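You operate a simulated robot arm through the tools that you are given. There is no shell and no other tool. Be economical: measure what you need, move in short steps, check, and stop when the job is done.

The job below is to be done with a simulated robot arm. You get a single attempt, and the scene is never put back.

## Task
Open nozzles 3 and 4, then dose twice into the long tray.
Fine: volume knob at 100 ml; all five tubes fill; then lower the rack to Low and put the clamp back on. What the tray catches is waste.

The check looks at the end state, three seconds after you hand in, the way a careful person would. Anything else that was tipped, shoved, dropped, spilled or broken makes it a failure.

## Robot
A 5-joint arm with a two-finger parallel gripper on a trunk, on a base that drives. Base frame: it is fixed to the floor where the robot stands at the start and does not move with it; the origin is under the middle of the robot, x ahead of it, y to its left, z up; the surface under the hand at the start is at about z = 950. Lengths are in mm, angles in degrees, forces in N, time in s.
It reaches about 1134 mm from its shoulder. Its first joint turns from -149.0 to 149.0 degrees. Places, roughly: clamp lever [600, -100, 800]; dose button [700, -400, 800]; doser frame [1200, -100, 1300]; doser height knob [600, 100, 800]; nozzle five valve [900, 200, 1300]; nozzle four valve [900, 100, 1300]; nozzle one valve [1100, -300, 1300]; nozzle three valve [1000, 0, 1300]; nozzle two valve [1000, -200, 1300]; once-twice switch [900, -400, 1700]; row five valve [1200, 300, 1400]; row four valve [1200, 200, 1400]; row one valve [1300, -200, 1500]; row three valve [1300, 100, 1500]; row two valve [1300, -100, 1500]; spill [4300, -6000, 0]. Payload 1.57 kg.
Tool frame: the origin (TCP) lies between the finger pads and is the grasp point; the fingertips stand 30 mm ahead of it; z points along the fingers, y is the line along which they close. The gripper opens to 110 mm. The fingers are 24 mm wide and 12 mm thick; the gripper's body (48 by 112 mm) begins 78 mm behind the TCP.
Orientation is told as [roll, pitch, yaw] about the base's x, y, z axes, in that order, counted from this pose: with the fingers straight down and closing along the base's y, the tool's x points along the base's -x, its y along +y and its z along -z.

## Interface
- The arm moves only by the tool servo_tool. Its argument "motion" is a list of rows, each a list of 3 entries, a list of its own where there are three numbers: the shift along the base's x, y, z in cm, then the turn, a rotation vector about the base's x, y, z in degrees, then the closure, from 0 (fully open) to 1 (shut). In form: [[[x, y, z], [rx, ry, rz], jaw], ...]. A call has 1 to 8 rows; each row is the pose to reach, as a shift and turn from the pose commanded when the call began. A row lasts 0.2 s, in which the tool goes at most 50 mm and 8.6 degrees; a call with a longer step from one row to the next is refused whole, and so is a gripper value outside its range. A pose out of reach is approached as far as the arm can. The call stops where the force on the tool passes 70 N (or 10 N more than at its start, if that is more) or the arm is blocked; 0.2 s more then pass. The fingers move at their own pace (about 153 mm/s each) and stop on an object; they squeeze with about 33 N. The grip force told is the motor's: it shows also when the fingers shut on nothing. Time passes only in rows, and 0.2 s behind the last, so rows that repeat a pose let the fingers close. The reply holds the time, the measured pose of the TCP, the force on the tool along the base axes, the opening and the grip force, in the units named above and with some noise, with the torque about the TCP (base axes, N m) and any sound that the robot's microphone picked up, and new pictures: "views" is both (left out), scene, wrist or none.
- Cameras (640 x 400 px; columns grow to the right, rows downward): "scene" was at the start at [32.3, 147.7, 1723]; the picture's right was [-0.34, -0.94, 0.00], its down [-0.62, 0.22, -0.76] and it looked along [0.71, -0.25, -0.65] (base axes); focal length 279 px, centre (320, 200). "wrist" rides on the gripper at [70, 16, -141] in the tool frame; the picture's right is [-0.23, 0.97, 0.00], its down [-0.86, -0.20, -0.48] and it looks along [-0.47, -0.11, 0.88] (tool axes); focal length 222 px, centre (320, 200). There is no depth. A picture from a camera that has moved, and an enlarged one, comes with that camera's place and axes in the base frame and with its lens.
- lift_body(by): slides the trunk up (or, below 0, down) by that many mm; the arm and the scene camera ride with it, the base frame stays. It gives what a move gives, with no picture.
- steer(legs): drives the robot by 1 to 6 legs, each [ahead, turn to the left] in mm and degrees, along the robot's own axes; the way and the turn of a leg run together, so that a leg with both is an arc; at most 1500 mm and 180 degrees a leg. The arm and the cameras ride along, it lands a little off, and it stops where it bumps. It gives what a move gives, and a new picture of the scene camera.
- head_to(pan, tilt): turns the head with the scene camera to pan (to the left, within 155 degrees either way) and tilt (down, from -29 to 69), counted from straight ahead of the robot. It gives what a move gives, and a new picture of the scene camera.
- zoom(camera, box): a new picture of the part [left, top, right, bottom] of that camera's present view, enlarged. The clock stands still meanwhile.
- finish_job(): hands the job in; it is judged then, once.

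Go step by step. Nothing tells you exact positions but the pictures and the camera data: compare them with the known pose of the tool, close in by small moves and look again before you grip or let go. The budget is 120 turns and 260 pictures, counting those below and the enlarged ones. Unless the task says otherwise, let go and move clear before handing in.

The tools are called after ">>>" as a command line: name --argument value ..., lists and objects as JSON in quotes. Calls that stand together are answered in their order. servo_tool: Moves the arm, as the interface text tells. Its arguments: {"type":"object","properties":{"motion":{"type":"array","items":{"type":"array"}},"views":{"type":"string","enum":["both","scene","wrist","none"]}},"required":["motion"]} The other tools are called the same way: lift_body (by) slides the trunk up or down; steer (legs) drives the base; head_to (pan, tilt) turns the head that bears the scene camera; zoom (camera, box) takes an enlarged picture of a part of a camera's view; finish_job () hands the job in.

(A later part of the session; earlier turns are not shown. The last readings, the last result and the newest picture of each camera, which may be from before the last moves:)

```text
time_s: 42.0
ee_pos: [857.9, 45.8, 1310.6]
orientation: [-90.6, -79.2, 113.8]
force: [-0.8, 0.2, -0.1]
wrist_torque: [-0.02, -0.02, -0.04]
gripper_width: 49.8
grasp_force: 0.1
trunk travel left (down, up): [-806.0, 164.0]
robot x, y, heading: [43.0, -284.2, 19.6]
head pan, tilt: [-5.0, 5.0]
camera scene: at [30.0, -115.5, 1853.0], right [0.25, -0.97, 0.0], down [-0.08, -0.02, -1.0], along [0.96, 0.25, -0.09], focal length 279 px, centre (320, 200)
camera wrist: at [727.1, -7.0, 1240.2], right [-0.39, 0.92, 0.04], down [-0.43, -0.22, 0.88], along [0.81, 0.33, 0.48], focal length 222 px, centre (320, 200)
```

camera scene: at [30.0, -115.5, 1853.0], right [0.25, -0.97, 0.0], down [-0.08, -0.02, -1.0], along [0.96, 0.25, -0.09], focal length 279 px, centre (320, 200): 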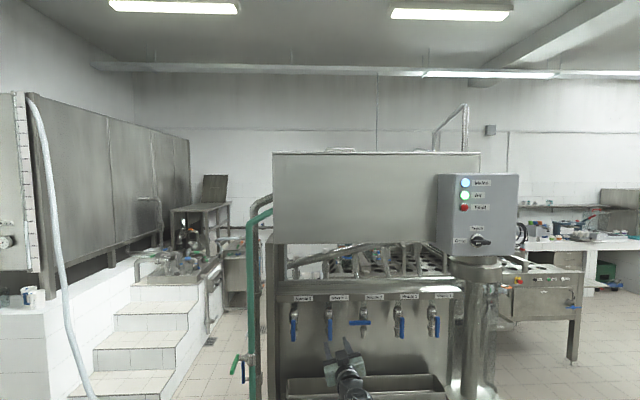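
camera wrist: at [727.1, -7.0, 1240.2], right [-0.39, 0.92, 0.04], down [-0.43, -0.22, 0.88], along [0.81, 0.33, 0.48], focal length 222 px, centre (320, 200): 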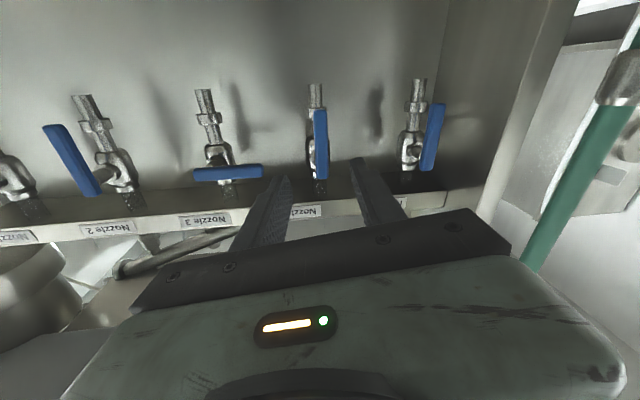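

Nozzle 4 is open. Now nozzle 3, whose handle is at about (1001, -11, 1332). I lower the trunk for range, shift across and spin back.

>>> lift_body --by -40

>>> servo_tool --motion '[[[0.6, -3, 2], [0, 0, -2.6], 0.55], [[1.6, -5.8, 4], [0, 0, -5.2], 0.55], [[4, -8.3, 6], [0, 0, -7.9], 0.55]]' --views "none"

>>> servo_tool --motion '[[[0, 0, 0], [8.1, 2.3, 0], 0.55], [[0, 0, 0], [16.2, 4.6, 0], 0.55], [[0, 0, 0], [24.3, 6.9, 0], 0.55], [[0, 0, 0], [32.4, 9.2, 0], 0.55], [[0, 0, 0], [40.5, 11.5, 0], 0.55], [[0, 0, 0], [48.6, 13.8, 0], 0.55], [[0, 0, 0], [56.7, 16.1, 0], 0.55], [[0, 0, 0], [64.8, 18.4, 0], 0.55]]' --views "none"

>>> servo_tool --motion '[[[0, 0, 0], [8.1, 2.3, 0], 0.55], [[0, 0, 0], [16.2, 4.6, 0], 0.55], [[0, 0, 0], [24.3, 6.9, 0], 0.55], [[0, 0, 0], [32.3, 9.2, 0], 0.55]]' --views "wrist"

```text
time_s: 42.8
ee_pos: [857.7, 46.8, 1272.1]
orientation: [-90.6, -79.2, 113.8]
force: [0.1, -0.4, 0.4]
wrist_torque: [0.0, 0.01, 0.01]
gripper_width: 49.2
grasp_force: 0.1
trunk travel left (down, up): [-766.0, 204.0]
robot x, y, heading: [43.0, -284.0, 19.6]
head pan, tilt: [-5.0, 5.0]
```

```text
time_s: 43.6
ee_pos: [902.1, -43.6, 1272.4]
orientation: [-90.9, -79.2, 106.4]
force: [0.4, -0.6, 0.1]
wrist_torque: [0.01, -0.03, 0.01]
gripper_width: 49.4
grasp_force: 0.0
out of reach, approached as far as the arm can: row 1, 2, 3
trunk travel left (down, up): [-766.0, 204.0]
robot x, y, heading: [41.8, -283.7, 19.4]
head pan, tilt: [-5.0, 5.0]
```

```text
time_s: 45.4
ee_pos: [900.5, -42.5, 1269.5]
orientation: [89.5, -33.4, -74.4]
force: [-0.5, 0.9, -0.3]
wrist_torque: [0.0, -0.02, -0.04]
gripper_width: 49.3
grasp_force: 0.0
trunk travel left (down, up): [-766.0, 204.0]
robot x, y, heading: [44.7, -277.6, 19.6]
head pan, tilt: [-5.0, 5.0]
```

```text
time_s: 46.4
ee_pos: [899.3, -41.4, 1268.2]
orientation: [89.4, 0.3, -74.7]
force: [-0.4, -0.1, 0.3]
wrist_torque: [0.02, -0.02, 0.0]
gripper_width: 49.6
grasp_force: 0.2
trunk travel left (down, up): [-766.0, 204.0]
robot x, y, heading: [39.9, -283.7, 19.5]
head pan, tilt: [-5.0, 5.0]
camera wrist: at [745.6, -12.7, 1287.3], right [0.07, -0.22, 0.97], down [-0.24, -0.95, -0.2], along [0.97, -0.22, -0.12], focal length 222 px, centre (320, 200)
```

wrist: 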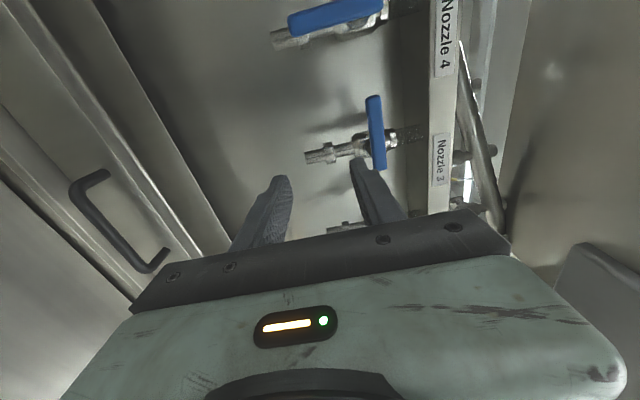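

Nozzle 3's handle is visible ahead and above. I test a pure upward move.

>>> servo_tool --motion '[[[0, 0, 1.5], [0, 0, 0], 0.55], [[0, 0, 3], [0, 0, 0], 0.55]]' --views "none"

```text
time_s: 47.0
ee_pos: [899.6, -40.1, 1269.9]
orientation: [89.5, 0.1, -74.5]
force: [0.0, 0.7, 0.2]
wrist_torque: [-0.02, 0.0, 0.02]
gripper_width: 49.7
grasp_force: 0.0
out of reach, approached as far as the arm can: row 1, 2
trunk travel left (down, up): [-766.0, 204.0]
robot x, y, heading: [41.4, -286.5, 19.5]
head pan, tilt: [-5.0, 5.0]
```

I understand now: the arm extends horizontally at a fixed height, and only the trunk changes z. I raise the trunk to handle height, aiming nearer the pivot so a pure spin will do.

>>> lift_body --by 61

>>> servo_tool --motion '[[[0, 0, 0], [0, 0, 0], 0.55]]' --views "wrist"

```text
time_s: 48.0
ee_pos: [899.3, -39.8, 1329.2]
orientation: [89.5, 0.1, -74.4]
force: [-0.4, 0.5, -0.3]
wrist_torque: [0.02, 0.01, 0.02]
gripper_width: 49.7
grasp_force: 0.1
trunk travel left (down, up): [-827.0, 143.0]
robot x, y, heading: [44.8, -284.6, 19.9]
head pan, tilt: [-5.0, 5.0]
```

```text
time_s: 48.4
ee_pos: [900.0, -40.2, 1329.1]
orientation: [89.5, 0.1, -74.4]
force: [-0.3, 0.0, 0.4]
wrist_torque: [-0.02, -0.01, -0.02]
gripper_width: 49.5
grasp_force: 0.1
trunk travel left (down, up): [-827.0, 143.0]
robot x, y, heading: [45.6, -282.1, 19.5]
head pan, tilt: [-5.0, 5.0]
camera wrist: at [745.3, -11.3, 1348.0], right [0.07, -0.22, 0.97], down [-0.23, -0.95, -0.2], along [0.97, -0.21, -0.12], focal length 222 px, centre (320, 200)
```

wrist: 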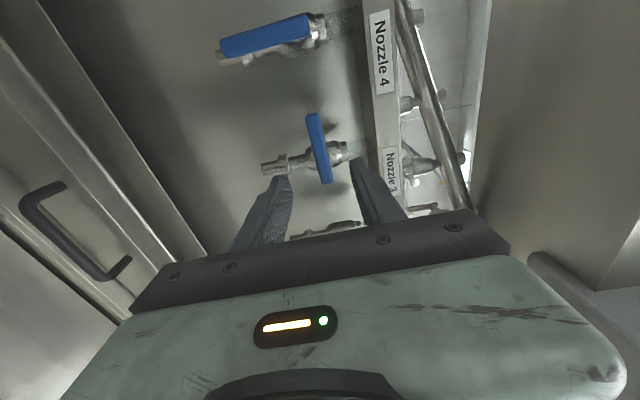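

Handle 3 is centred between the fingers. I advance to grip it about 12 mm left of the pivot.

>>> servo_tool --motion '[[[4, 0.3, 0], [0, 0, -0.2], 0.55], [[7, 0.8, 0], [0, 0, -0.4], 0.55], [[9.1, 1.3, 0], [0, 0, -0.4], 0.55]]' --views "wrist"

>>> servo_tool --motion '[[[0, 0, 0], [0, 0, 0], 0.8], [[0, 0, 0], [0, 0, 0], 1], [[0, 0, 0], [0, 0, 0], 1]]' --views "wrist"

```text
time_s: 49.2
ee_pos: [989.6, -25.4, 1329.8]
orientation: [89.5, 0.1, -75.0]
force: [-0.4, 1.4, 0.2]
wrist_torque: [0.01, -0.02, 0.03]
gripper_width: 49.6
grasp_force: 0.1
trunk travel left (down, up): [-827.0, 143.0]
robot x, y, heading: [40.8, -285.0, 19.5]
head pan, tilt: [-5.0, 5.0]
camera wrist: at [835.7, 4.6, 1347.9], right [0.07, -0.22, 0.97], down [-0.24, -0.95, -0.2], along [0.97, -0.23, -0.12], focal length 222 px, centre (320, 200)
```

wrist: 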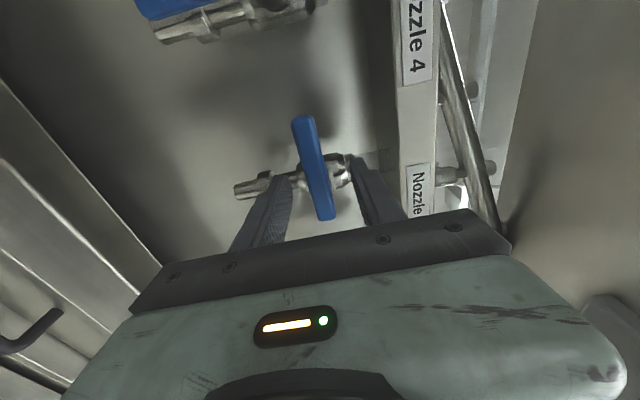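

```text
time_s: 50.0
ee_pos: [989.2, -26.4, 1330.8]
orientation: [89.5, 0.1, -75.1]
force: [6.8, 1.4, 8.6]
wrist_torque: [-0.21, -0.3, -0.14]
gripper_width: 14.9
grasp_force: 31.4
trunk travel left (down, up): [-827.0, 143.0]
robot x, y, heading: [39.1, -284.8, 19.7]
head pan, tilt: [-5.0, 5.0]
camera wrist: at [835.5, 4.5, 1348.1], right [0.07, -0.22, 0.97], down [-0.24, -0.95, -0.2], along [0.97, -0.22, -0.12], focal length 222 px, centre (320, 200)
```

wrist: 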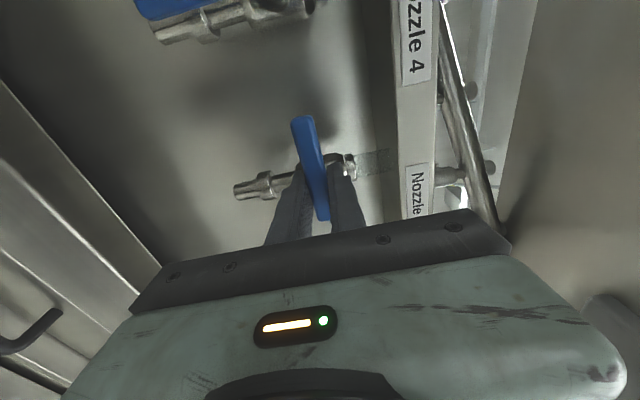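

Gripped. I spin 48°, lower the trunk 8 mm, then spin the rest.

>>> servo_tool --motion '[[[0, 0, 0], [-7.7, -2.1, 0], 1], [[0.02, -0.05, 0], [-15.5, -4.1, 0], 1], [[0.03, -0.1, 0], [-23.2, -6.2, 0], 1], [[0.06, -0.17, 0], [-30.9, -8.3, 0], 1], [[0.1, -0.26, 0], [-38.6, -10.4, 0], 1], [[0.13, -0.36, 0], [-46.4, -12.4, 0], 1]]' --views "none"

>>> lift_body --by -10

>>> servo_tool --motion '[[[0.03, -0.1, 0], [-7.7, -2.1, 0], 1], [[0.07, -0.2, 0], [-15.5, -4.1, 0], 1], [[0.1, -0.3, 0], [-23.2, -6.2, 0], 1], [[0.14, -0.4, 0], [-30.9, -8.3, 0], 1], [[0.2, -0.55, 0], [-38.6, -10.4, 0], 1], [[0.22, -0.65, 0], [-46.4, -12.4, 0], 1]]' --views "wrist"

```text
time_s: 51.4
ee_pos: [993.4, -33.1, 1328.3]
orientation: [89.2, -47.9, -74.9]
force: [-10.8, -13.1, -22.6]
wrist_torque: [0.34, -0.67, -0.1]
gripper_width: 15.4
grasp_force: 31.1
trunk travel left (down, up): [-827.0, 143.0]
robot x, y, heading: [41.3, -283.3, 19.9]
head pan, tilt: [-5.0, 5.0]
```

```text
time_s: 52.0
ee_pos: [989.0, -29.2, 1322.8]
orientation: [89.9, -47.9, -75.3]
force: [6.1, 4.2, 28.1]
wrist_torque: [-0.04, -0.5, 0.17]
gripper_width: 15.2
grasp_force: 30.9
trunk travel left (down, up): [-817.0, 153.0]
robot x, y, heading: [44.4, -283.0, 19.8]
head pan, tilt: [-5.0, 5.0]
```

```text
time_s: 53.4
ee_pos: [992.1, -34.0, 1321.8]
orientation: [-88.9, -84.0, 103.2]
force: [-16.0, 11.6, -6.3]
wrist_torque: [0.86, 0.35, 0.46]
gripper_width: 17.4
grasp_force: 31.9
trunk travel left (down, up): [-817.0, 153.0]
robot x, y, heading: [43.1, -285.2, 19.9]
head pan, tilt: [-5.0, 5.0]
camera wrist: at [853.6, -61.3, 1251.8], right [-0.24, 0.96, 0.12], down [-0.44, -0.22, 0.87], along [0.87, 0.16, 0.47], focal length 222 px, centre (320, 200)
```

wrist: 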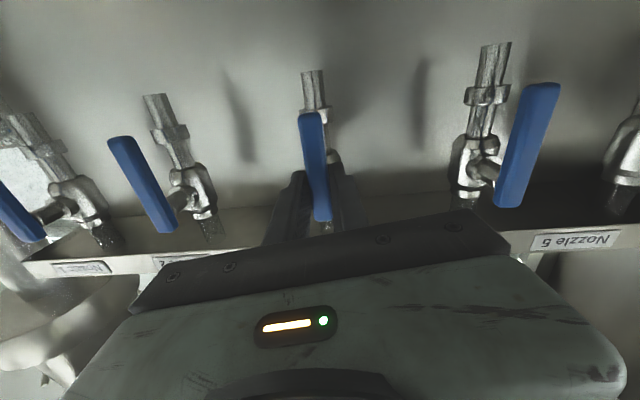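

It is nearly at its stop. I turn a few more degrees, then release and back off.

>>> servo_tool --motion '[[[0, 0, 0], [-5.8, -1.5, 0], 1], [[0, 0, 0], [-5.8, -1.5, 0], 1]]' --views "none"

>>> servo_tool --motion '[[[0, 0, 0], [0, 0, 0], 0.6], [[0, 0, 0], [0, 0, 0], 0.55], [[-3.8, -1, 0], [0, 0, 0], 0.55], [[-7.6, -2.1, 0], [0, 0, 0], 0.55], [[-11.4, -3.1, 0], [0, 0, 0], 0.55], [[-15.2, -4.2, 0], [0, 0, 0], 0.55]]'

```text
time_s: 54.0
ee_pos: [991.8, -34.9, 1321.7]
orientation: [-90.2, -77.8, 104.3]
force: [-5.2, 12.9, 6.9]
wrist_torque: [1.17, -0.02, 0.41]
gripper_width: 20.4
grasp_force: 33.4
trunk travel left (down, up): [-817.0, 153.0]
robot x, y, heading: [42.4, -285.5, 19.8]
head pan, tilt: [-5.0, 5.0]
```

```text
time_s: 55.4
ee_pos: [841.5, -78.1, 1322.2]
orientation: [-89.8, -78.1, 104.0]
force: [0.2, -0.2, -0.2]
wrist_torque: [-0.05, 0.0, -0.02]
gripper_width: 49.7
grasp_force: 0.0
out of reach, approached as far as the arm can: row 6
trunk travel left (down, up): [-817.0, 153.0]
robot x, y, heading: [42.6, -286.3, 19.7]
head pan, tilt: [-5.0, 5.0]
camera scene: at [29.6, -115.6, 1864.0], right [0.25, -0.97, 0.0], down [-0.08, -0.02, -1.0], along [0.96, 0.25, -0.09], focal length 279 px, centre (320, 200)
camera wrist: at [704.6, -111.0, 1251.0], right [-0.24, 0.97, 0.02], down [-0.46, -0.13, 0.88], along [0.85, 0.2, 0.48], focal length 222 px, centre (320, 200)
```

scene: 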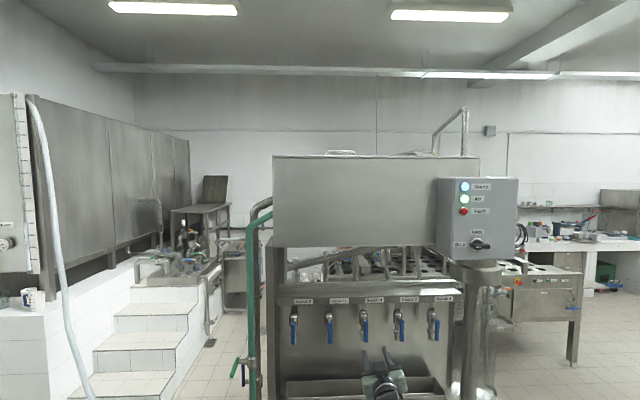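
wrist: 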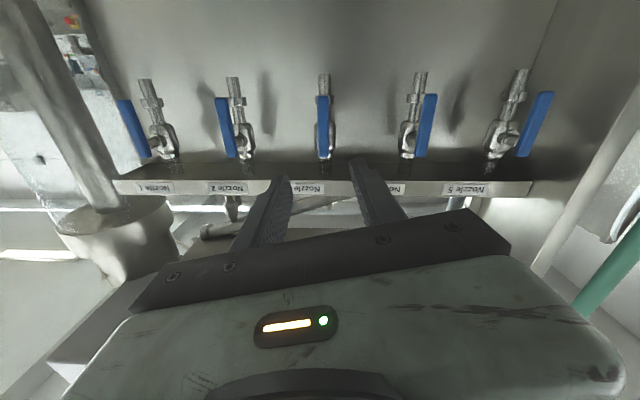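

All five nozzle levers are now down (open). I check the row valves behind them and the switch from here.

>>> zoom --camera "scene" --box '[265, 235, 465, 345]'

>>> zoom --camera "scene" --box '[430, 170, 520, 260]'

```text
3.20 times, centred on (365, 290) of scene
camera zoom: at [29.6, -115.6, 1864.0], right [0.25, -0.97, 0.0], down [-0.08, -0.02, -1.0], along [0.96, 0.25, -0.09], focal length 892 px, centre (176, -88)
```

zoom: 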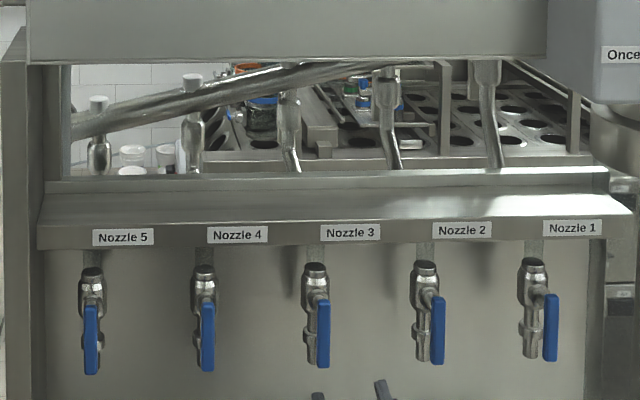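

```text
4.44 times, centred on (475, 215) of scene
camera zoom: at [29.6, -115.6, 1864.0], right [0.25, -0.97, 0.0], down [-0.08, -0.02, -1.0], along [0.96, 0.25, -0.09], focal length 1239 px, centre (-369, 133)
```

zoom: 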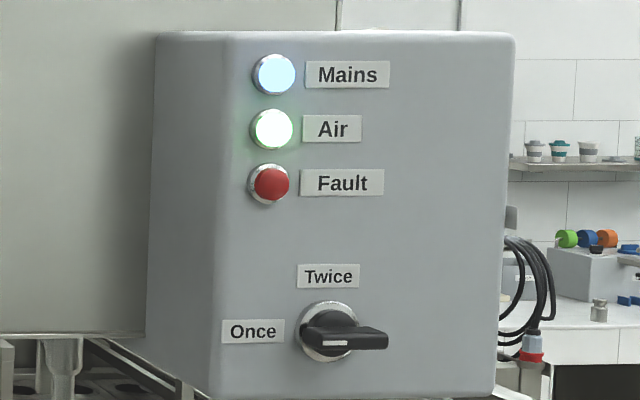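

Nozzles and row valves are all in line, and the switch reads Once. Next are the front-panel controls; the arm needs about 850 mm stand-off, so I look behind before reversing.

>>> head_to --pan 150 --tilt 40

>>> head_to --pan -150 --tilt 40

```text
time_s: 57.8
ee_pos: [842.5, -76.9, 1320.9]
orientation: [-89.7, -78.0, 103.8]
force: [0.4, 0.7, -0.2]
wrist_torque: [-0.01, 0.02, -0.01]
gripper_width: 49.6
grasp_force: 0.0
trunk travel left (down, up): [-817.0, 153.0]
robot x, y, heading: [42.1, -282.8, 19.7]
head pan, tilt: [150.0, 40.0]
camera scene: at [-142.3, -123.5, 1808.2], right [0.18, 0.98, 0.0], down [0.63, -0.12, -0.77], along [-0.75, 0.14, -0.64], focal length 279 px, centre (320, 200)
```

scene: 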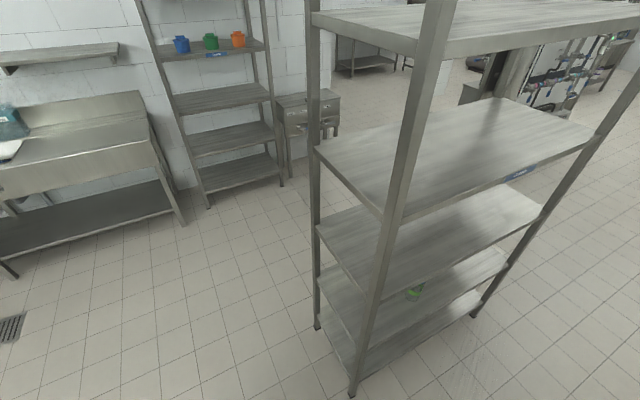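

```text
time_s: 61.9
ee_pos: [843.2, -76.0, 1321.9]
orientation: [-89.8, -78.0, 103.9]
force: [-0.5, 0.6, 0.0]
wrist_torque: [-0.03, 0.0, 0.01]
gripper_width: 49.2
grasp_force: 0.1
trunk travel left (down, up): [-817.0, 153.0]
robot x, y, heading: [39.1, -285.0, 19.6]
head pan, tilt: [-150.0, 40.0]
camera scene: at [-113.7, -203.6, 1808.2], right [-0.76, 0.65, 0.0], down [0.42, 0.49, -0.77], along [-0.5, -0.58, -0.64], focal length 279 px, centre (320, 200)
```

scene: 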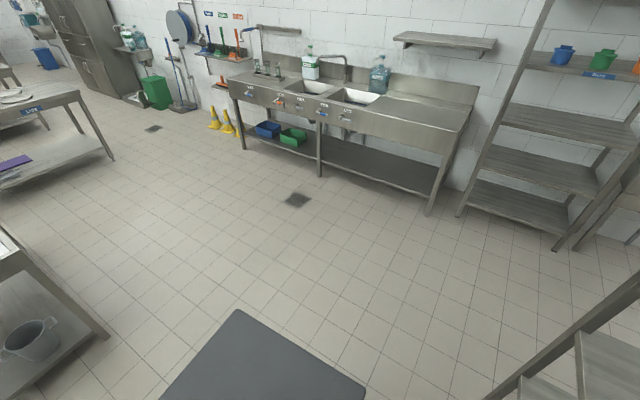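

There's a shelf behind on the left, but my back-right is clear. I reverse in an S-curve to stand squarely in front of the volume knob and dose button.

>>> steer --legs '[[-190, 58], [-190, -58]]'

>>> head_to --pan 8 --tilt 38

```text
time_s: 63.0
ee_pos: [800.1, -7.1, 1321.2]
orientation: [-89.3, -78.3, 109.1]
force: [0.3, -0.3, -0.4]
wrist_torque: [0.03, -0.03, 0.0]
gripper_width: 49.6
grasp_force: 0.1
trunk travel left (down, up): [-817.0, 153.0]
robot x, y, heading: [22.0, -294.4, 24.1]
head pan, tilt: [-150.0, 40.0]
stopped in leg 1: the robot was blocked; the commanded pose is now the measured one
camera scene: at [-137.1, -225.0, 1808.3], right [-0.81, 0.59, 0.0], down [0.38, 0.52, -0.77], along [-0.45, -0.62, -0.64], focal length 279 px, centre (320, 200)
```

scene: 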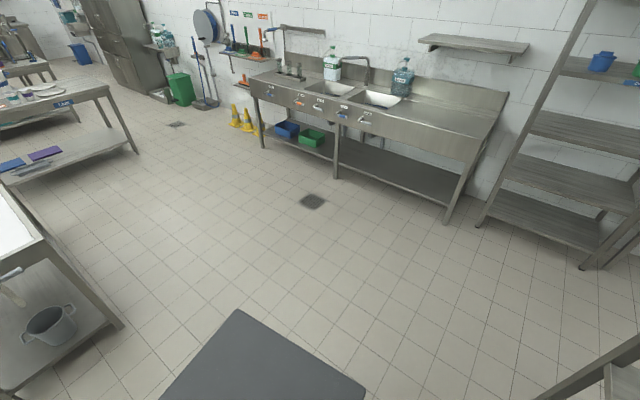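

```text
time_s: 65.5
ee_pos: [798.3, -7.9, 1321.1]
orientation: [-89.5, -78.3, 109.3]
force: [-0.4, 0.3, -0.4]
wrist_torque: [0.04, 0.0, 0.02]
gripper_width: 49.3
grasp_force: 0.2
trunk travel left (down, up): [-817.0, 153.0]
robot x, y, heading: [20.3, -295.5, 23.8]
head pan, tilt: [8.0, 38.0]
camera scene: at [-15.0, -110.5, 1811.2], right [0.53, -0.85, 0.0], down [-0.52, -0.33, -0.79], along [0.67, 0.42, -0.62], focal length 279 px, centre (320, 200)
```

scene: 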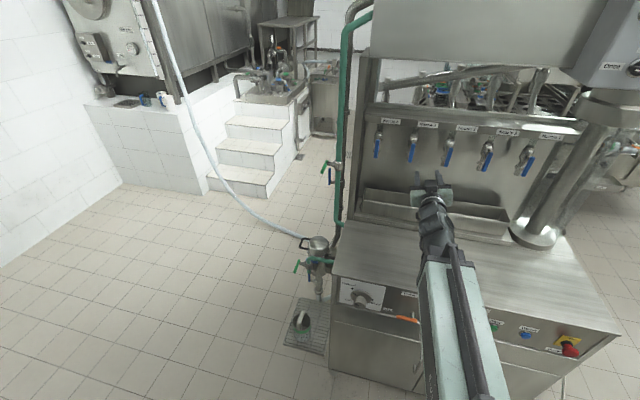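

The base got blocked early, so I look around it at floor level to see why.

>>> head_to --pan 90 --tilt 60

>>> head_to --pan 155 --tilt 66

>>> head_to --pan -90 --tilt 60

>>> head_to --pan 10 --tilt 66

```text
time_s: 67.0
ee_pos: [798.2, -7.0, 1322.1]
orientation: [-89.5, -78.2, 109.4]
force: [0.6, 1.2, -0.5]
wrist_torque: [-0.04, -0.01, -0.02]
gripper_width: 49.6
grasp_force: 0.0
trunk travel left (down, up): [-817.0, 153.0]
robot x, y, heading: [21.4, -297.0, 24.1]
head pan, tilt: [90.0, 60.0]
camera scene: at [-115.3, -95.2, 1781.5], right [0.91, 0.41, 0.0], down [0.35, -0.79, -0.5], along [-0.2, 0.46, -0.87], focal length 279 px, centre (320, 200)
```

scene: 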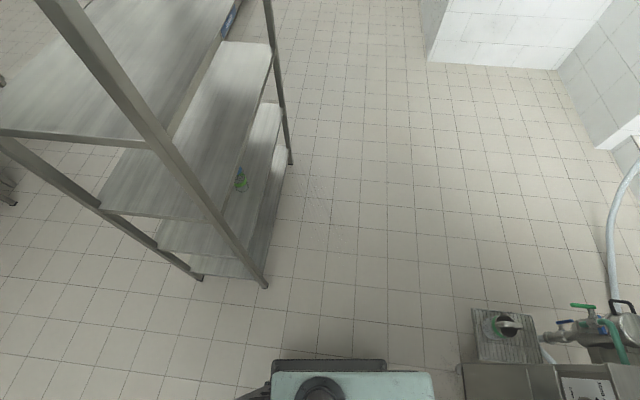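

```text
time_s: 68.4
ee_pos: [799.2, -7.6, 1321.0]
orientation: [-89.4, -78.3, 109.4]
force: [0.2, -1.0, 1.1]
wrist_torque: [-0.01, -0.01, 0.03]
gripper_width: 49.6
grasp_force: 0.1
trunk travel left (down, up): [-817.0, 153.0]
robot x, y, heading: [24.3, -295.1, 24.1]
head pan, tilt: [154.7, 66.0]
camera scene: at [-147.7, -154.7, 1774.9], right [0.02, 1.0, 0.0], down [0.91, -0.02, -0.41], along [-0.41, 0.01, -0.91], focal length 279 px, centre (320, 200)
```

scene: 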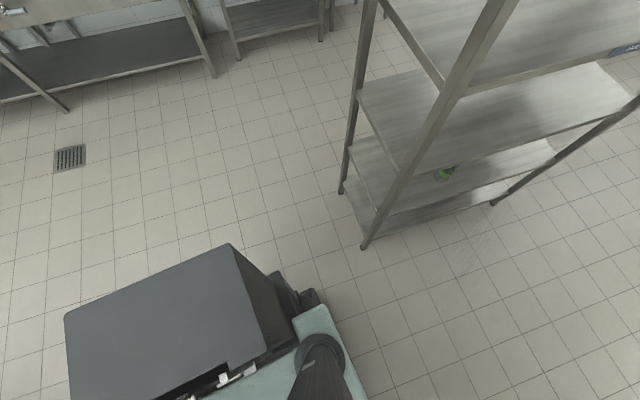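

```text
time_s: 71.8
ee_pos: [798.5, -7.5, 1322.6]
orientation: [-89.5, -78.2, 109.4]
force: [-0.4, -0.1, 0.2]
wrist_torque: [0.01, 0.02, -0.01]
gripper_width: 49.3
grasp_force: 0.0
trunk travel left (down, up): [-817.0, 153.0]
robot x, y, heading: [23.9, -292.3, 23.9]
head pan, tilt: [-90.0, 60.0]
camera scene: at [-61.2, -217.0, 1781.5], right [-0.91, -0.41, 0.0], down [-0.35, 0.79, -0.5], along [0.2, -0.46, -0.87], focal length 279 px, centre (320, 200)
```

scene: 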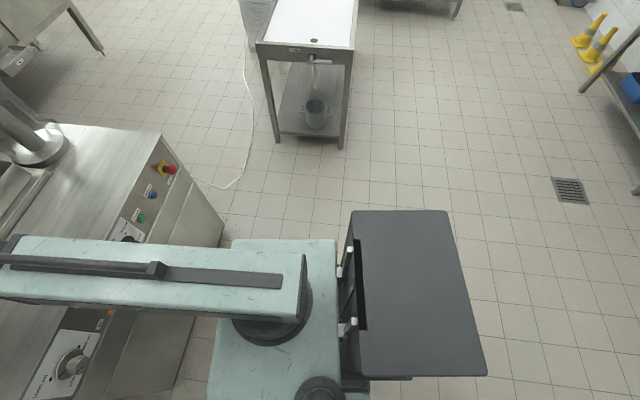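

```text
time_s: 73.6
ee_pos: [799.3, -7.3, 1321.9]
orientation: [-89.4, -78.1, 109.4]
force: [1.2, -0.3, -0.4]
wrist_torque: [-0.06, -0.01, 0.0]
gripper_width: 49.5
grasp_force: 0.1
trunk travel left (down, up): [-817.0, 153.0]
robot x, y, heading: [24.1, -292.8, 24.1]
head pan, tilt: [10.0, 66.0]
camera scene: at [-38.9, -123.0, 1774.9], right [0.56, -0.83, 0.0], down [-0.76, -0.51, -0.41], along [0.34, 0.23, -0.91], focal length 279 px, centre (320, 200)
```

scene: 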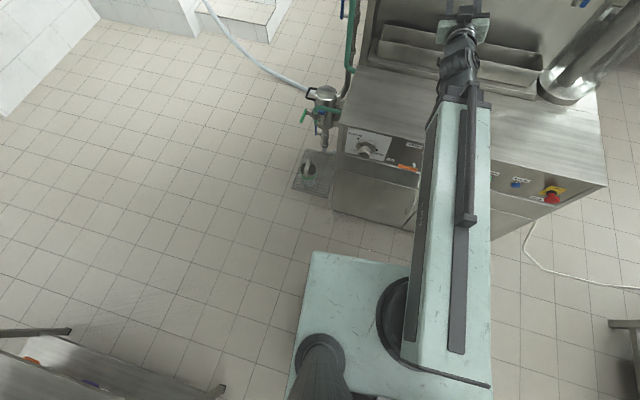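

Nothing obvious touches the base. I try a plain straight reverse.

>>> steer --legs '[[-150, 0]]'

```text
time_s: 75.0
ee_pos: [658.5, -67.5, 1321.6]
orientation: [-89.6, -78.2, 109.7]
force: [-0.1, -0.9, -0.4]
wrist_torque: [0.0, 0.03, 0.0]
gripper_width: 49.6
grasp_force: 0.1
trunk travel left (down, up): [-817.0, 153.0]
robot x, y, heading: [-117.2, -355.8, 23.8]
head pan, tilt: [10.0, 66.0]
camera scene: at [-179.7, -185.5, 1774.9], right [0.56, -0.83, 0.0], down [-0.76, -0.51, -0.41], along [0.34, 0.23, -0.91], focal length 279 px, centre (320, 200)
```

scene: 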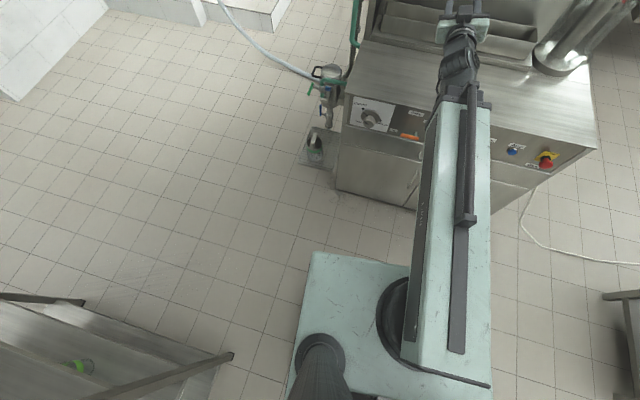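

Reversing works. Now I sidestep right (turn right, forward, turn back, reverse) to line up with the volume knob.

>>> steer --legs '[[0, -84], [200, 0], [0, 79.7], [-110, 0]]'

>>> lift_body --by -300

>>> head_to --pan 5 --tilt 35

```text
time_s: 76.2
ee_pos: [686.2, -155.7, 1322.2]
orientation: [-89.7, -78.0, 102.9]
force: [0.0, -0.9, -0.3]
wrist_torque: [0.01, -0.01, -0.05]
gripper_width: 49.6
grasp_force: 0.1
trunk travel left (down, up): [-817.0, 153.0]
robot x, y, heading: [-116.5, -351.3, 19.0]
head pan, tilt: [10.0, 66.0]
stopped in leg 1: the robot was blocked; the commanded pose is now the measured one
camera scene: at [-164.1, -178.8, 1774.8], right [0.48, -0.87, 0.0], down [-0.8, -0.44, -0.41], along [0.36, 0.2, -0.91], focal length 279 px, centre (320, 200)
```

scene: 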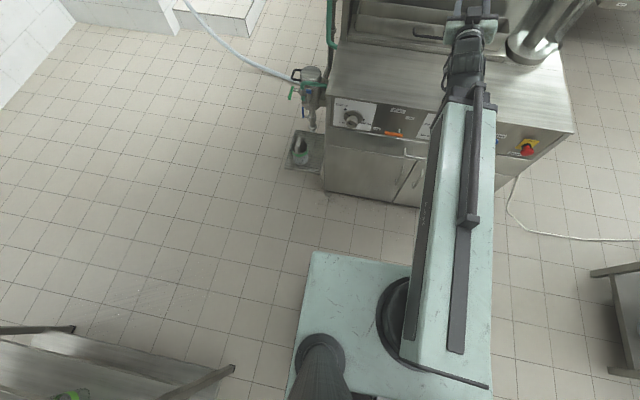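

```text
time_s: 79.2
ee_pos: [684.6, -157.8, 1020.7]
orientation: [-89.6, -78.1, 103.1]
force: [0.3, 0.1, -1.2]
wrist_torque: [-0.02, 0.0, 0.02]
gripper_width: 49.4
grasp_force: 0.1
trunk travel left (down, up): [-517.0, 453.0]
robot x, y, heading: [-117.8, -356.7, 18.9]
head pan, tilt: [10.0, 66.0]
```

```text
time_s: 80.2
ee_pos: [686.3, -156.2, 1020.7]
orientation: [-89.6, -78.0, 103.2]
force: [-0.2, -0.1, 0.4]
wrist_torque: [-0.02, 0.0, 0.01]
gripper_width: 49.5
grasp_force: 0.1
trunk travel left (down, up): [-517.0, 453.0]
robot x, y, heading: [-118.9, -353.7, 18.9]
head pan, tilt: [5.0, 35.0]
camera scene: at [-135.3, -172.5, 1515.7], right [0.41, -0.91, 0.0], down [-0.52, -0.23, -0.82], along [0.75, 0.33, -0.57], focal length 279 px, centre (320, 200)
```

scene: 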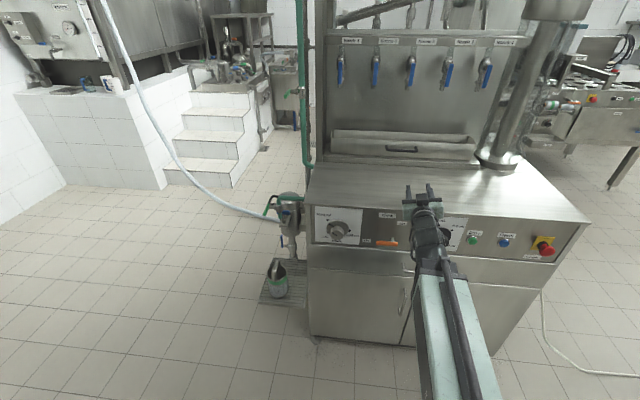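

The turn stopped after about 5°, with nothing visibly touching. I test whether a small further turn is allowed.

>>> steer --legs '[[0, -12]]'

```text
time_s: 81.4
ee_pos: [710.9, -333.5, 1021.2]
orientation: [-89.6, -78.0, 90.5]
force: [-0.8, 0.6, -0.8]
wrist_torque: [0.0, 0.01, -0.04]
gripper_width: 49.5
grasp_force: 0.1
trunk travel left (down, up): [-517.0, 453.0]
robot x, y, heading: [-118.4, -352.4, 7.3]
head pan, tilt: [5.0, 35.0]
camera scene: at [-97.2, -170.0, 1515.8], right [0.21, -0.98, 0.0], down [-0.56, -0.12, -0.82], along [0.8, 0.17, -0.57], focal length 279 px, centre (320, 200)
```

scene: 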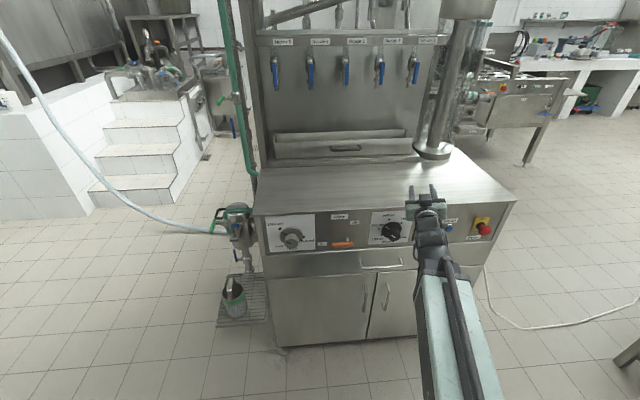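

Smaller turns work; the large fast ones trip the stop. I sidestep with 15° turns.

>>> steer --legs '[[0, -15], [0, -15], [0, -15], [0, -15], [230, 0]]'

>>> steer --legs '[[0, 15], [0, 15], [0, 15], [0, 15], [0, 12], [-150, 0]]'

```text
time_s: 83.5
ee_pos: [622.9, -720.9, 1023.8]
orientation: [-91.9, -78.1, 64.9]
force: [-0.2, 0.3, 0.0]
wrist_torque: [0.04, 0.02, -0.01]
gripper_width: 49.3
grasp_force: 0.1
trunk travel left (down, up): [-517.0, 453.0]
robot x, y, heading: [-113.7, -348.2, -17.6]
head pan, tilt: [5.0, 35.0]
stopped in leg 2: the robot was blocked; the commanded pose is now the measured one
camera scene: at [-21.2, -191.2, 1515.8], right [-0.22, -0.98, 0.0], down [-0.56, 0.13, -0.82], along [0.8, -0.18, -0.57], focal length 279 px, centre (320, 200)
```

scene: 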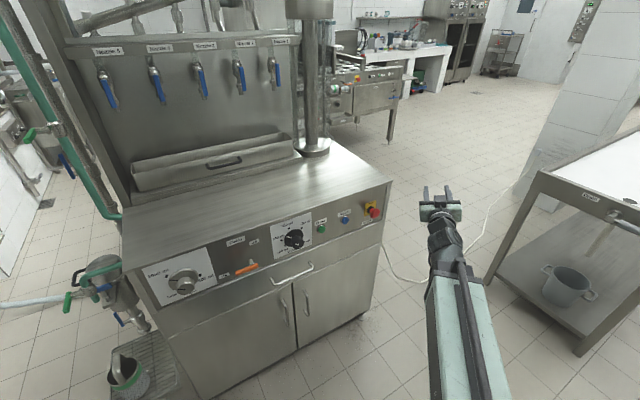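

```text
time_s: 84.6
ee_pos: [664.5, -620.1, 1023.6]
orientation: [-92.0, -78.0, 72.4]
force: [-0.5, 0.8, 0.3]
wrist_torque: [0.04, 0.04, -0.02]
gripper_width: 49.4
grasp_force: 0.1
trunk travel left (down, up): [-517.0, 453.0]
robot x, y, heading: [-117.4, -352.1, -11.9]
head pan, tilt: [5.0, 35.0]
stopped in leg 1: the robot was blocked; the commanded pose is now the measured one
camera scene: at [-38.4, -183.3, 1515.7], right [-0.12, -0.99, 0.0], down [-0.57, 0.07, -0.82], along [0.81, -0.1, -0.57], focal length 279 px, centre (320, 200)
```

scene: 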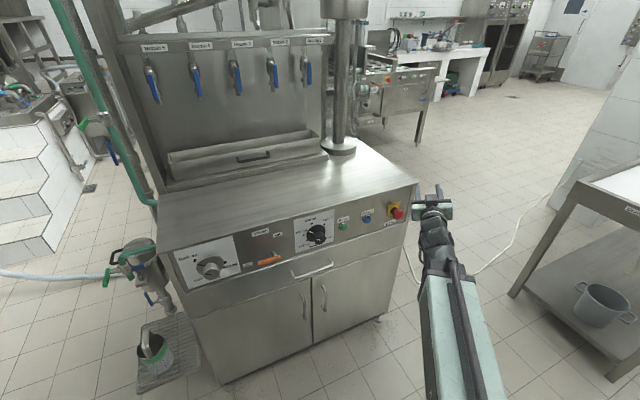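

Turning is touchy. I try 10° legs.

>>> steer --legs '[[0, -10], [0, -10], [0, -10], [0, -10], [230, 0]]'

```text
time_s: 85.6
ee_pos: [627.7, -710.9, 1024.3]
orientation: [-92.0, -78.0, 65.7]
force: [0.1, -0.4, -0.7]
wrist_torque: [0.01, 0.04, 0.03]
gripper_width: 49.4
grasp_force: 0.1
trunk travel left (down, up): [-517.0, 453.0]
robot x, y, heading: [-116.0, -343.4, -16.8]
head pan, tilt: [5.0, 35.0]
stopped in leg 1: the robot was blocked; the commanded pose is now the measured one
camera scene: at [-24.0, -190.9, 1515.8], right [-0.21, -0.98, 0.0], down [-0.56, 0.12, -0.82], along [0.8, -0.17, -0.57], focal length 279 px, centre (320, 200)
```

scene: 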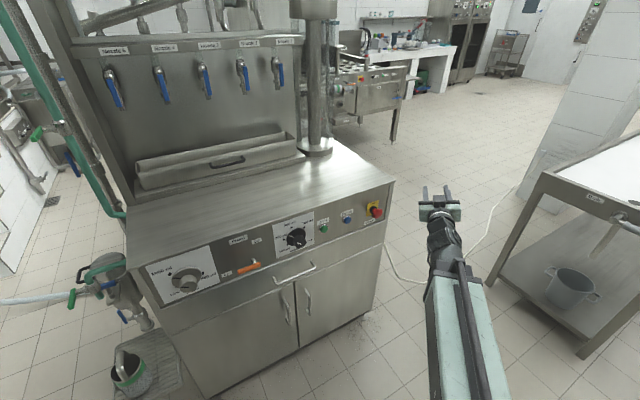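

Blocked again at about the same heading, so something may really be there. I look behind.

>>> head_to --pan 120 --tilt 60

>>> head_to --pan -120 --tilt 55

```text
time_s: 87.5
ee_pos: [628.0, -710.3, 1024.6]
orientation: [-92.0, -78.0, 65.8]
force: [0.1, -0.1, 0.2]
wrist_torque: [-0.02, 0.03, 0.0]
gripper_width: 49.5
grasp_force: 0.2
trunk travel left (down, up): [-517.0, 453.0]
robot x, y, heading: [-114.8, -349.7, -16.9]
head pan, tilt: [120.0, 60.0]
camera scene: at [-124.9, -107.2, 1481.5], right [0.97, 0.22, 0.0], down [0.19, -0.84, -0.5], along [-0.11, 0.49, -0.87], focal length 279 px, centre (320, 200)
```

scene: 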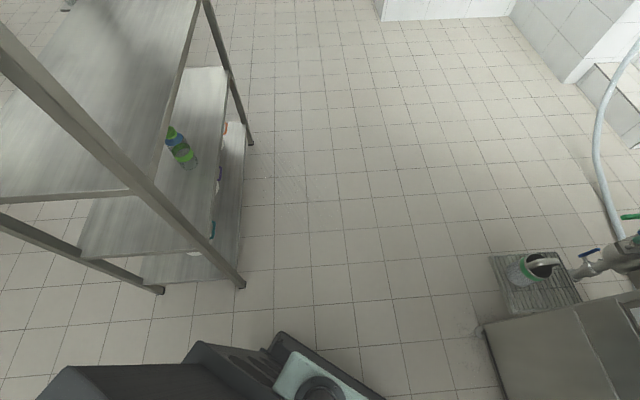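

```text
time_s: 90.9
ee_pos: [628.6, -710.0, 1024.0]
orientation: [-91.9, -78.0, 65.7]
force: [-0.1, -0.4, -0.1]
wrist_torque: [0.0, -0.05, 0.04]
gripper_width: 49.6
grasp_force: 0.1
trunk travel left (down, up): [-517.0, 453.0]
robot x, y, heading: [-119.5, -349.4, -17.0]
head pan, tilt: [-120.0, 55.0]
camera scene: at [-162.8, -221.3, 1487.5], right [-0.68, 0.73, 0.0], down [0.6, 0.56, -0.57], along [-0.42, -0.39, -0.82], focal length 279 px, centre (320, 200)
```

scene: 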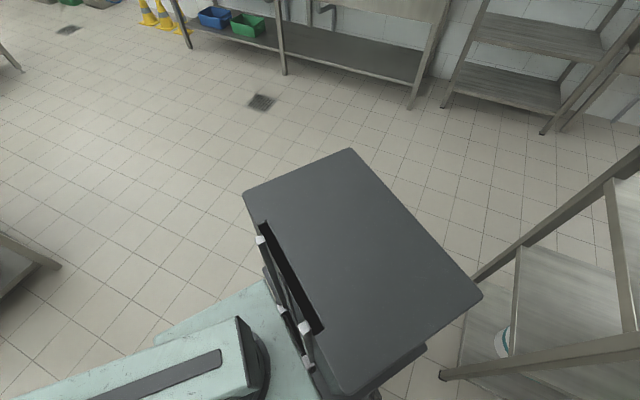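

Nothing is actually in contact, and the shelf leg is where it was. The extended arm's inertia is probably tripping the stop, so I fold the tool down to shorten it and try again.

>>> servo_tool --motion '[[[-0.2, 0.1, -3.5], [3.7, 7.6, 0], 0.55], [[-0.9, 0.4, -7], [7.4, 15.3, 0], 0.55], [[-2.1, 1, -10.3], [11.1, 22.9, 0], 0.55], [[-3.7, 1.8, -13.4], [14.8, 30.6, 0], 0.55], [[-5.6, 2.7, -16.1], [18.6, 38.2, 0], 0.55], [[-8, 3.9, -18.6], [22.3, 45.9, 0], 0.55], [[-10.6, 5.1, -20.6], [26, 53.5, 0], 0.55], [[-13.4, 6.5, -22.2], [29.7, 61.2, 0], 0.55]]' --views "none"

>>> steer --legs '[[0, -35], [210, 0]]'

```text
time_s: 92.7
ee_pos: [514.5, -555.2, 810.0]
orientation: [-14.4, -23.0, -13.9]
force: [-0.7, 0.4, -0.3]
wrist_torque: [0.02, -0.01, -0.01]
gripper_width: 49.4
grasp_force: 0.1
out of reach, approached as far as the arm can: row 1, 2, 3, 4, 5, 6, 7, 8
trunk travel left (down, up): [-517.0, 453.0]
robot x, y, heading: [-117.8, -347.9, -16.9]
head pan, tilt: [-120.0, 55.0]
```

```text
time_s: 96.0
ee_pos: [409.9, -1046.8, 809.5]
orientation: [-14.3, -23.0, -48.9]
force: [0.3, 0.8, -0.9]
wrist_torque: [0.0, -0.02, 0.01]
gripper_width: 49.5
grasp_force: 0.1
trunk travel left (down, up): [-517.0, 453.0]
robot x, y, heading: [11.2, -515.5, -52.4]
head pan, tilt: [-120.0, 55.0]
camera scene: at [45.2, -384.6, 1487.5], right [-0.13, 0.99, 0.0], down [0.81, 0.11, -0.57], along [-0.57, -0.08, -0.82], focal length 279 px, centre (320, 200)
```

scene: 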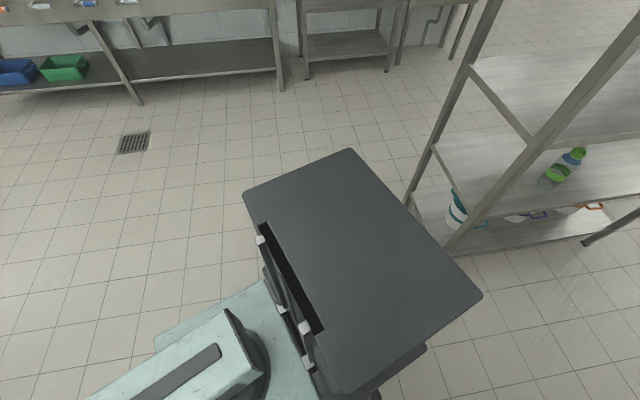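

That works. I raise the trunk for clearance, turn to face the panel, and back up a little.

>>> lift_body --by 250

>>> steer --legs '[[0, 36], [0, 36], [-130, 0]]'

>>> head_to --pan -5 --tilt 42

```text
time_s: 98.6
ee_pos: [409.9, -1046.9, 1059.2]
orientation: [-14.4, -23.0, -49.0]
force: [-0.1, 0.7, 0.2]
wrist_torque: [0.0, 0.0, -0.02]
gripper_width: 49.5
grasp_force: 0.1
trunk travel left (down, up): [-767.0, 203.0]
robot x, y, heading: [9.8, -517.7, -52.5]
head pan, tilt: [-120.0, 55.0]
```

```text
time_s: 103.3
ee_pos: [517.4, -346.8, 1060.1]
orientation: [-14.3, -22.9, 22.3]
force: [0.2, -0.6, 0.1]
wrist_torque: [0.02, 0.01, 0.02]
gripper_width: 49.5
grasp_force: 0.0
trunk travel left (down, up): [-767.0, 203.0]
robot x, y, heading: [-113.6, -559.0, 18.4]
head pan, tilt: [-120.0, 55.0]
camera scene: at [-225.1, -484.2, 1737.5], right [-0.98, 0.2, 0.0], down [0.16, 0.8, -0.57], along [-0.12, -0.56, -0.82], focal length 279 px, centre (320, 200)
```

scene: 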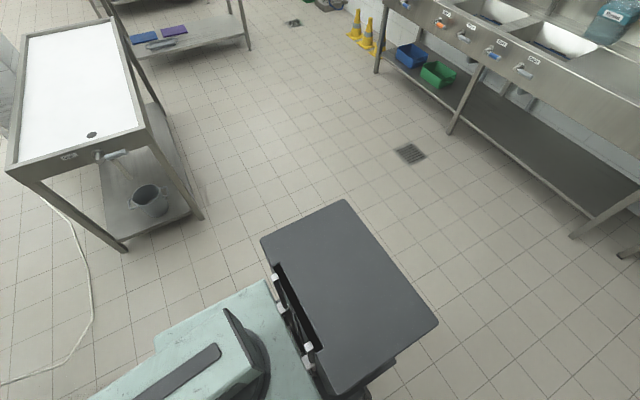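

```text
time_s: 105.2
ee_pos: [516.9, -347.9, 1059.1]
orientation: [-14.3, -23.0, 22.3]
force: [-0.3, -0.1, 0.3]
wrist_torque: [-0.01, -0.01, 0.01]
gripper_width: 49.3
grasp_force: 0.0
trunk travel left (down, up): [-767.0, 203.0]
robot x, y, heading: [-114.2, -561.4, 18.4]
head pan, tilt: [-5.0, 42.0]
camera scene: at [-128.8, -394.4, 1755.3], right [0.23, -0.97, 0.0], down [-0.65, -0.15, -0.74], along [0.72, 0.17, -0.67], focal length 279 px, centre (320, 200)
```

scene: 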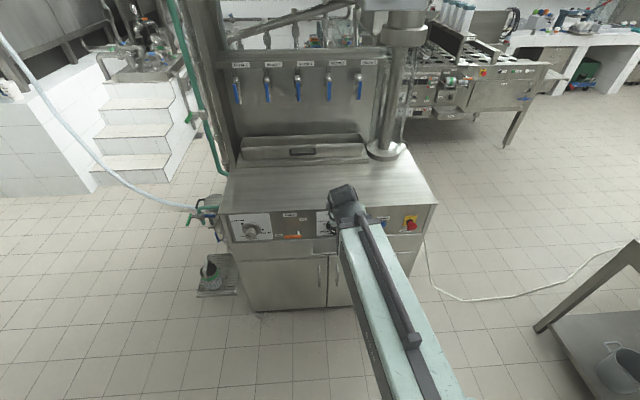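

Good stance. I zoom for measurements from this second viewpoint.

>>> zoom --camera "scene" --box '[220, 195, 340, 255]'

>>> zoom --camera "scene" --box '[310, 190, 430, 250]'

```text
5.33 times, centred on (280, 225) of scene
camera zoom: at [-128.8, -394.4, 1755.3], right [0.23, -0.97, 0.0], down [-0.65, -0.15, -0.74], along [0.72, 0.17, -0.67], focal length 1487 px, centre (533, 67)
```

zoom: 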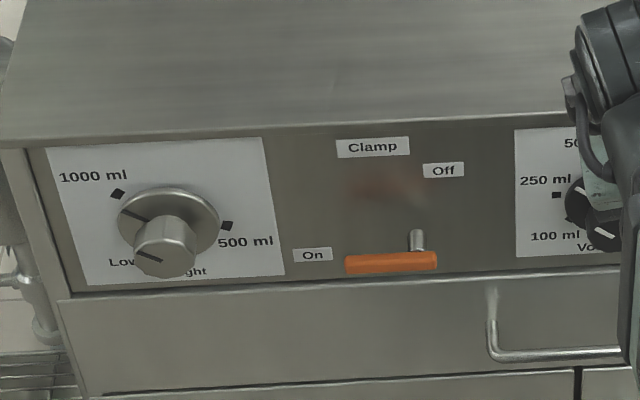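

```text
5.33 times, centred on (370, 220) of scene
camera zoom: at [-128.8, -394.4, 1755.3], right [0.23, -0.97, 0.0], down [-0.65, -0.15, -0.74], along [0.72, 0.17, -0.67], focal length 1487 px, centre (53, 93)
```

zoom: 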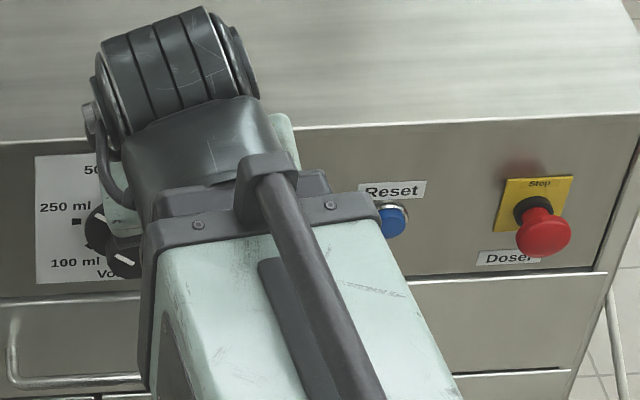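

I've triangulated the height knob at (592, 81, 856) and the clamp stem at (645, -112, 822). The lever points to On, with Off straight up. I back up for room, level the tool and lower it to panel height.

>>> steer --legs '[[-135, 0]]'

>>> servo_tool --motion '[[[0, 0, 0], [2.6, -7.6, 0], 0.4], [[0, 0, 0], [5.1, -15.2, 0], 0.4], [[0, 0, 0], [7.7, -22.7, 0], 0.4], [[0, 0, 0], [10.2, -30.3, 0], 0.4], [[0, 0, 0], [12.8, -37.9, 0], 0.4], [[0, 0, 0], [15.4, -45.5, 0], 0.4], [[0, 0, 0], [17.9, -53, 0], 0.4], [[0, 0, 0], [20.2, -59.8, 0], 0.4]]' --views "none"

>>> lift_body --by -400

>>> servo_tool --motion '[[[0, 0, 0], [0, 0, 0], 0.4]]'

```text
time_s: 106.5
ee_pos: [388.2, -392.0, 1059.5]
orientation: [-14.4, -23.0, 22.2]
force: [-0.1, 0.2, 0.0]
wrist_torque: [0.0, 0.01, 0.02]
gripper_width: 49.2
grasp_force: 0.0
trunk travel left (down, up): [-767.0, 203.0]
robot x, y, heading: [-243.6, -604.7, 18.3]
head pan, tilt: [-5.0, 42.0]
camera scene: at [-258.3, -437.5, 1755.3], right [0.23, -0.97, 0.0], down [-0.65, -0.15, -0.74], along [0.72, 0.17, -0.67], focal length 279 px, centre (320, 200)
```

scene: 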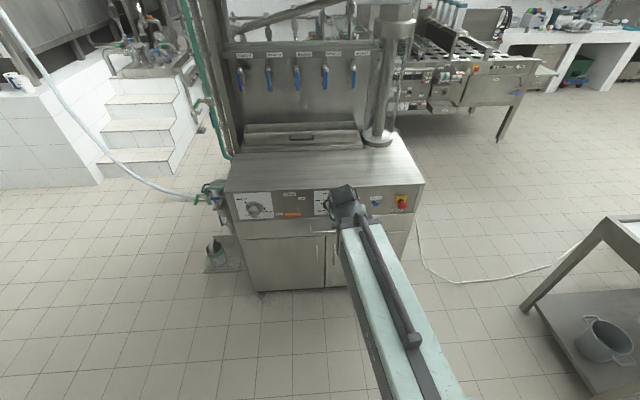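

```text
time_s: 108.3
ee_pos: [512.9, -337.3, 1257.7]
orientation: [-49.4, -84.8, 55.2]
force: [0.6, 0.7, 0.2]
wrist_torque: [-0.01, 0.03, 0.0]
gripper_width: 65.9
grasp_force: 0.0
out of reach, approached as far as the arm can: row 1, 2, 3, 4, 5, 6, 7, 8
trunk travel left (down, up): [-767.0, 203.0]
robot x, y, heading: [-243.7, -601.6, 18.6]
head pan, tilt: [-5.0, 42.0]
```

```text
time_s: 112.2
ee_pos: [514.0, -337.9, 858.2]
orientation: [-49.2, -84.7, 54.9]
force: [-0.2, 0.1, -0.1]
wrist_torque: [-0.01, 0.02, -0.01]
gripper_width: 66.1
grasp_force: 0.1
trunk travel left (down, up): [-367.0, 603.0]
robot x, y, heading: [-244.8, -604.8, 18.3]
head pan, tilt: [-5.0, 42.0]
```

```text
time_s: 112.6
ee_pos: [514.6, -338.5, 857.0]
orientation: [-49.1, -84.6, 54.9]
force: [-0.3, -0.1, 0.0]
wrist_torque: [0.01, 0.01, 0.01]
gripper_width: 66.1
grasp_force: 0.0
trunk travel left (down, up): [-367.0, 603.0]
robot x, y, heading: [-240.7, -602.9, 18.5]
head pan, tilt: [-5.0, 42.0]
camera scene: at [-257.9, -437.4, 1355.3], right [0.23, -0.97, 0.0], down [-0.65, -0.15, -0.74], along [0.72, 0.17, -0.67], focal length 279 px, centre (320, 200)
camera wrist: at [368.2, -341.0, 796.1], right [-0.09, 0.98, 0.16], down [-0.41, -0.18, 0.89], along [0.91, 0.01, 0.42], focal length 222 px, centre (320, 200)
```

scene: 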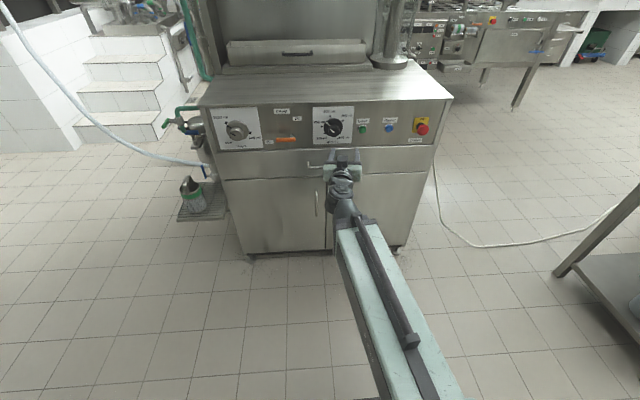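
wrist: 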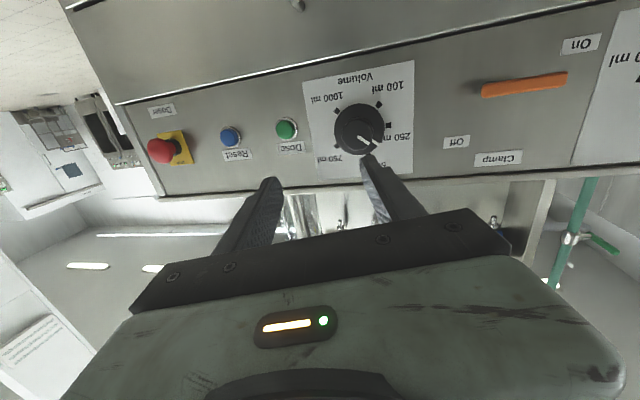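

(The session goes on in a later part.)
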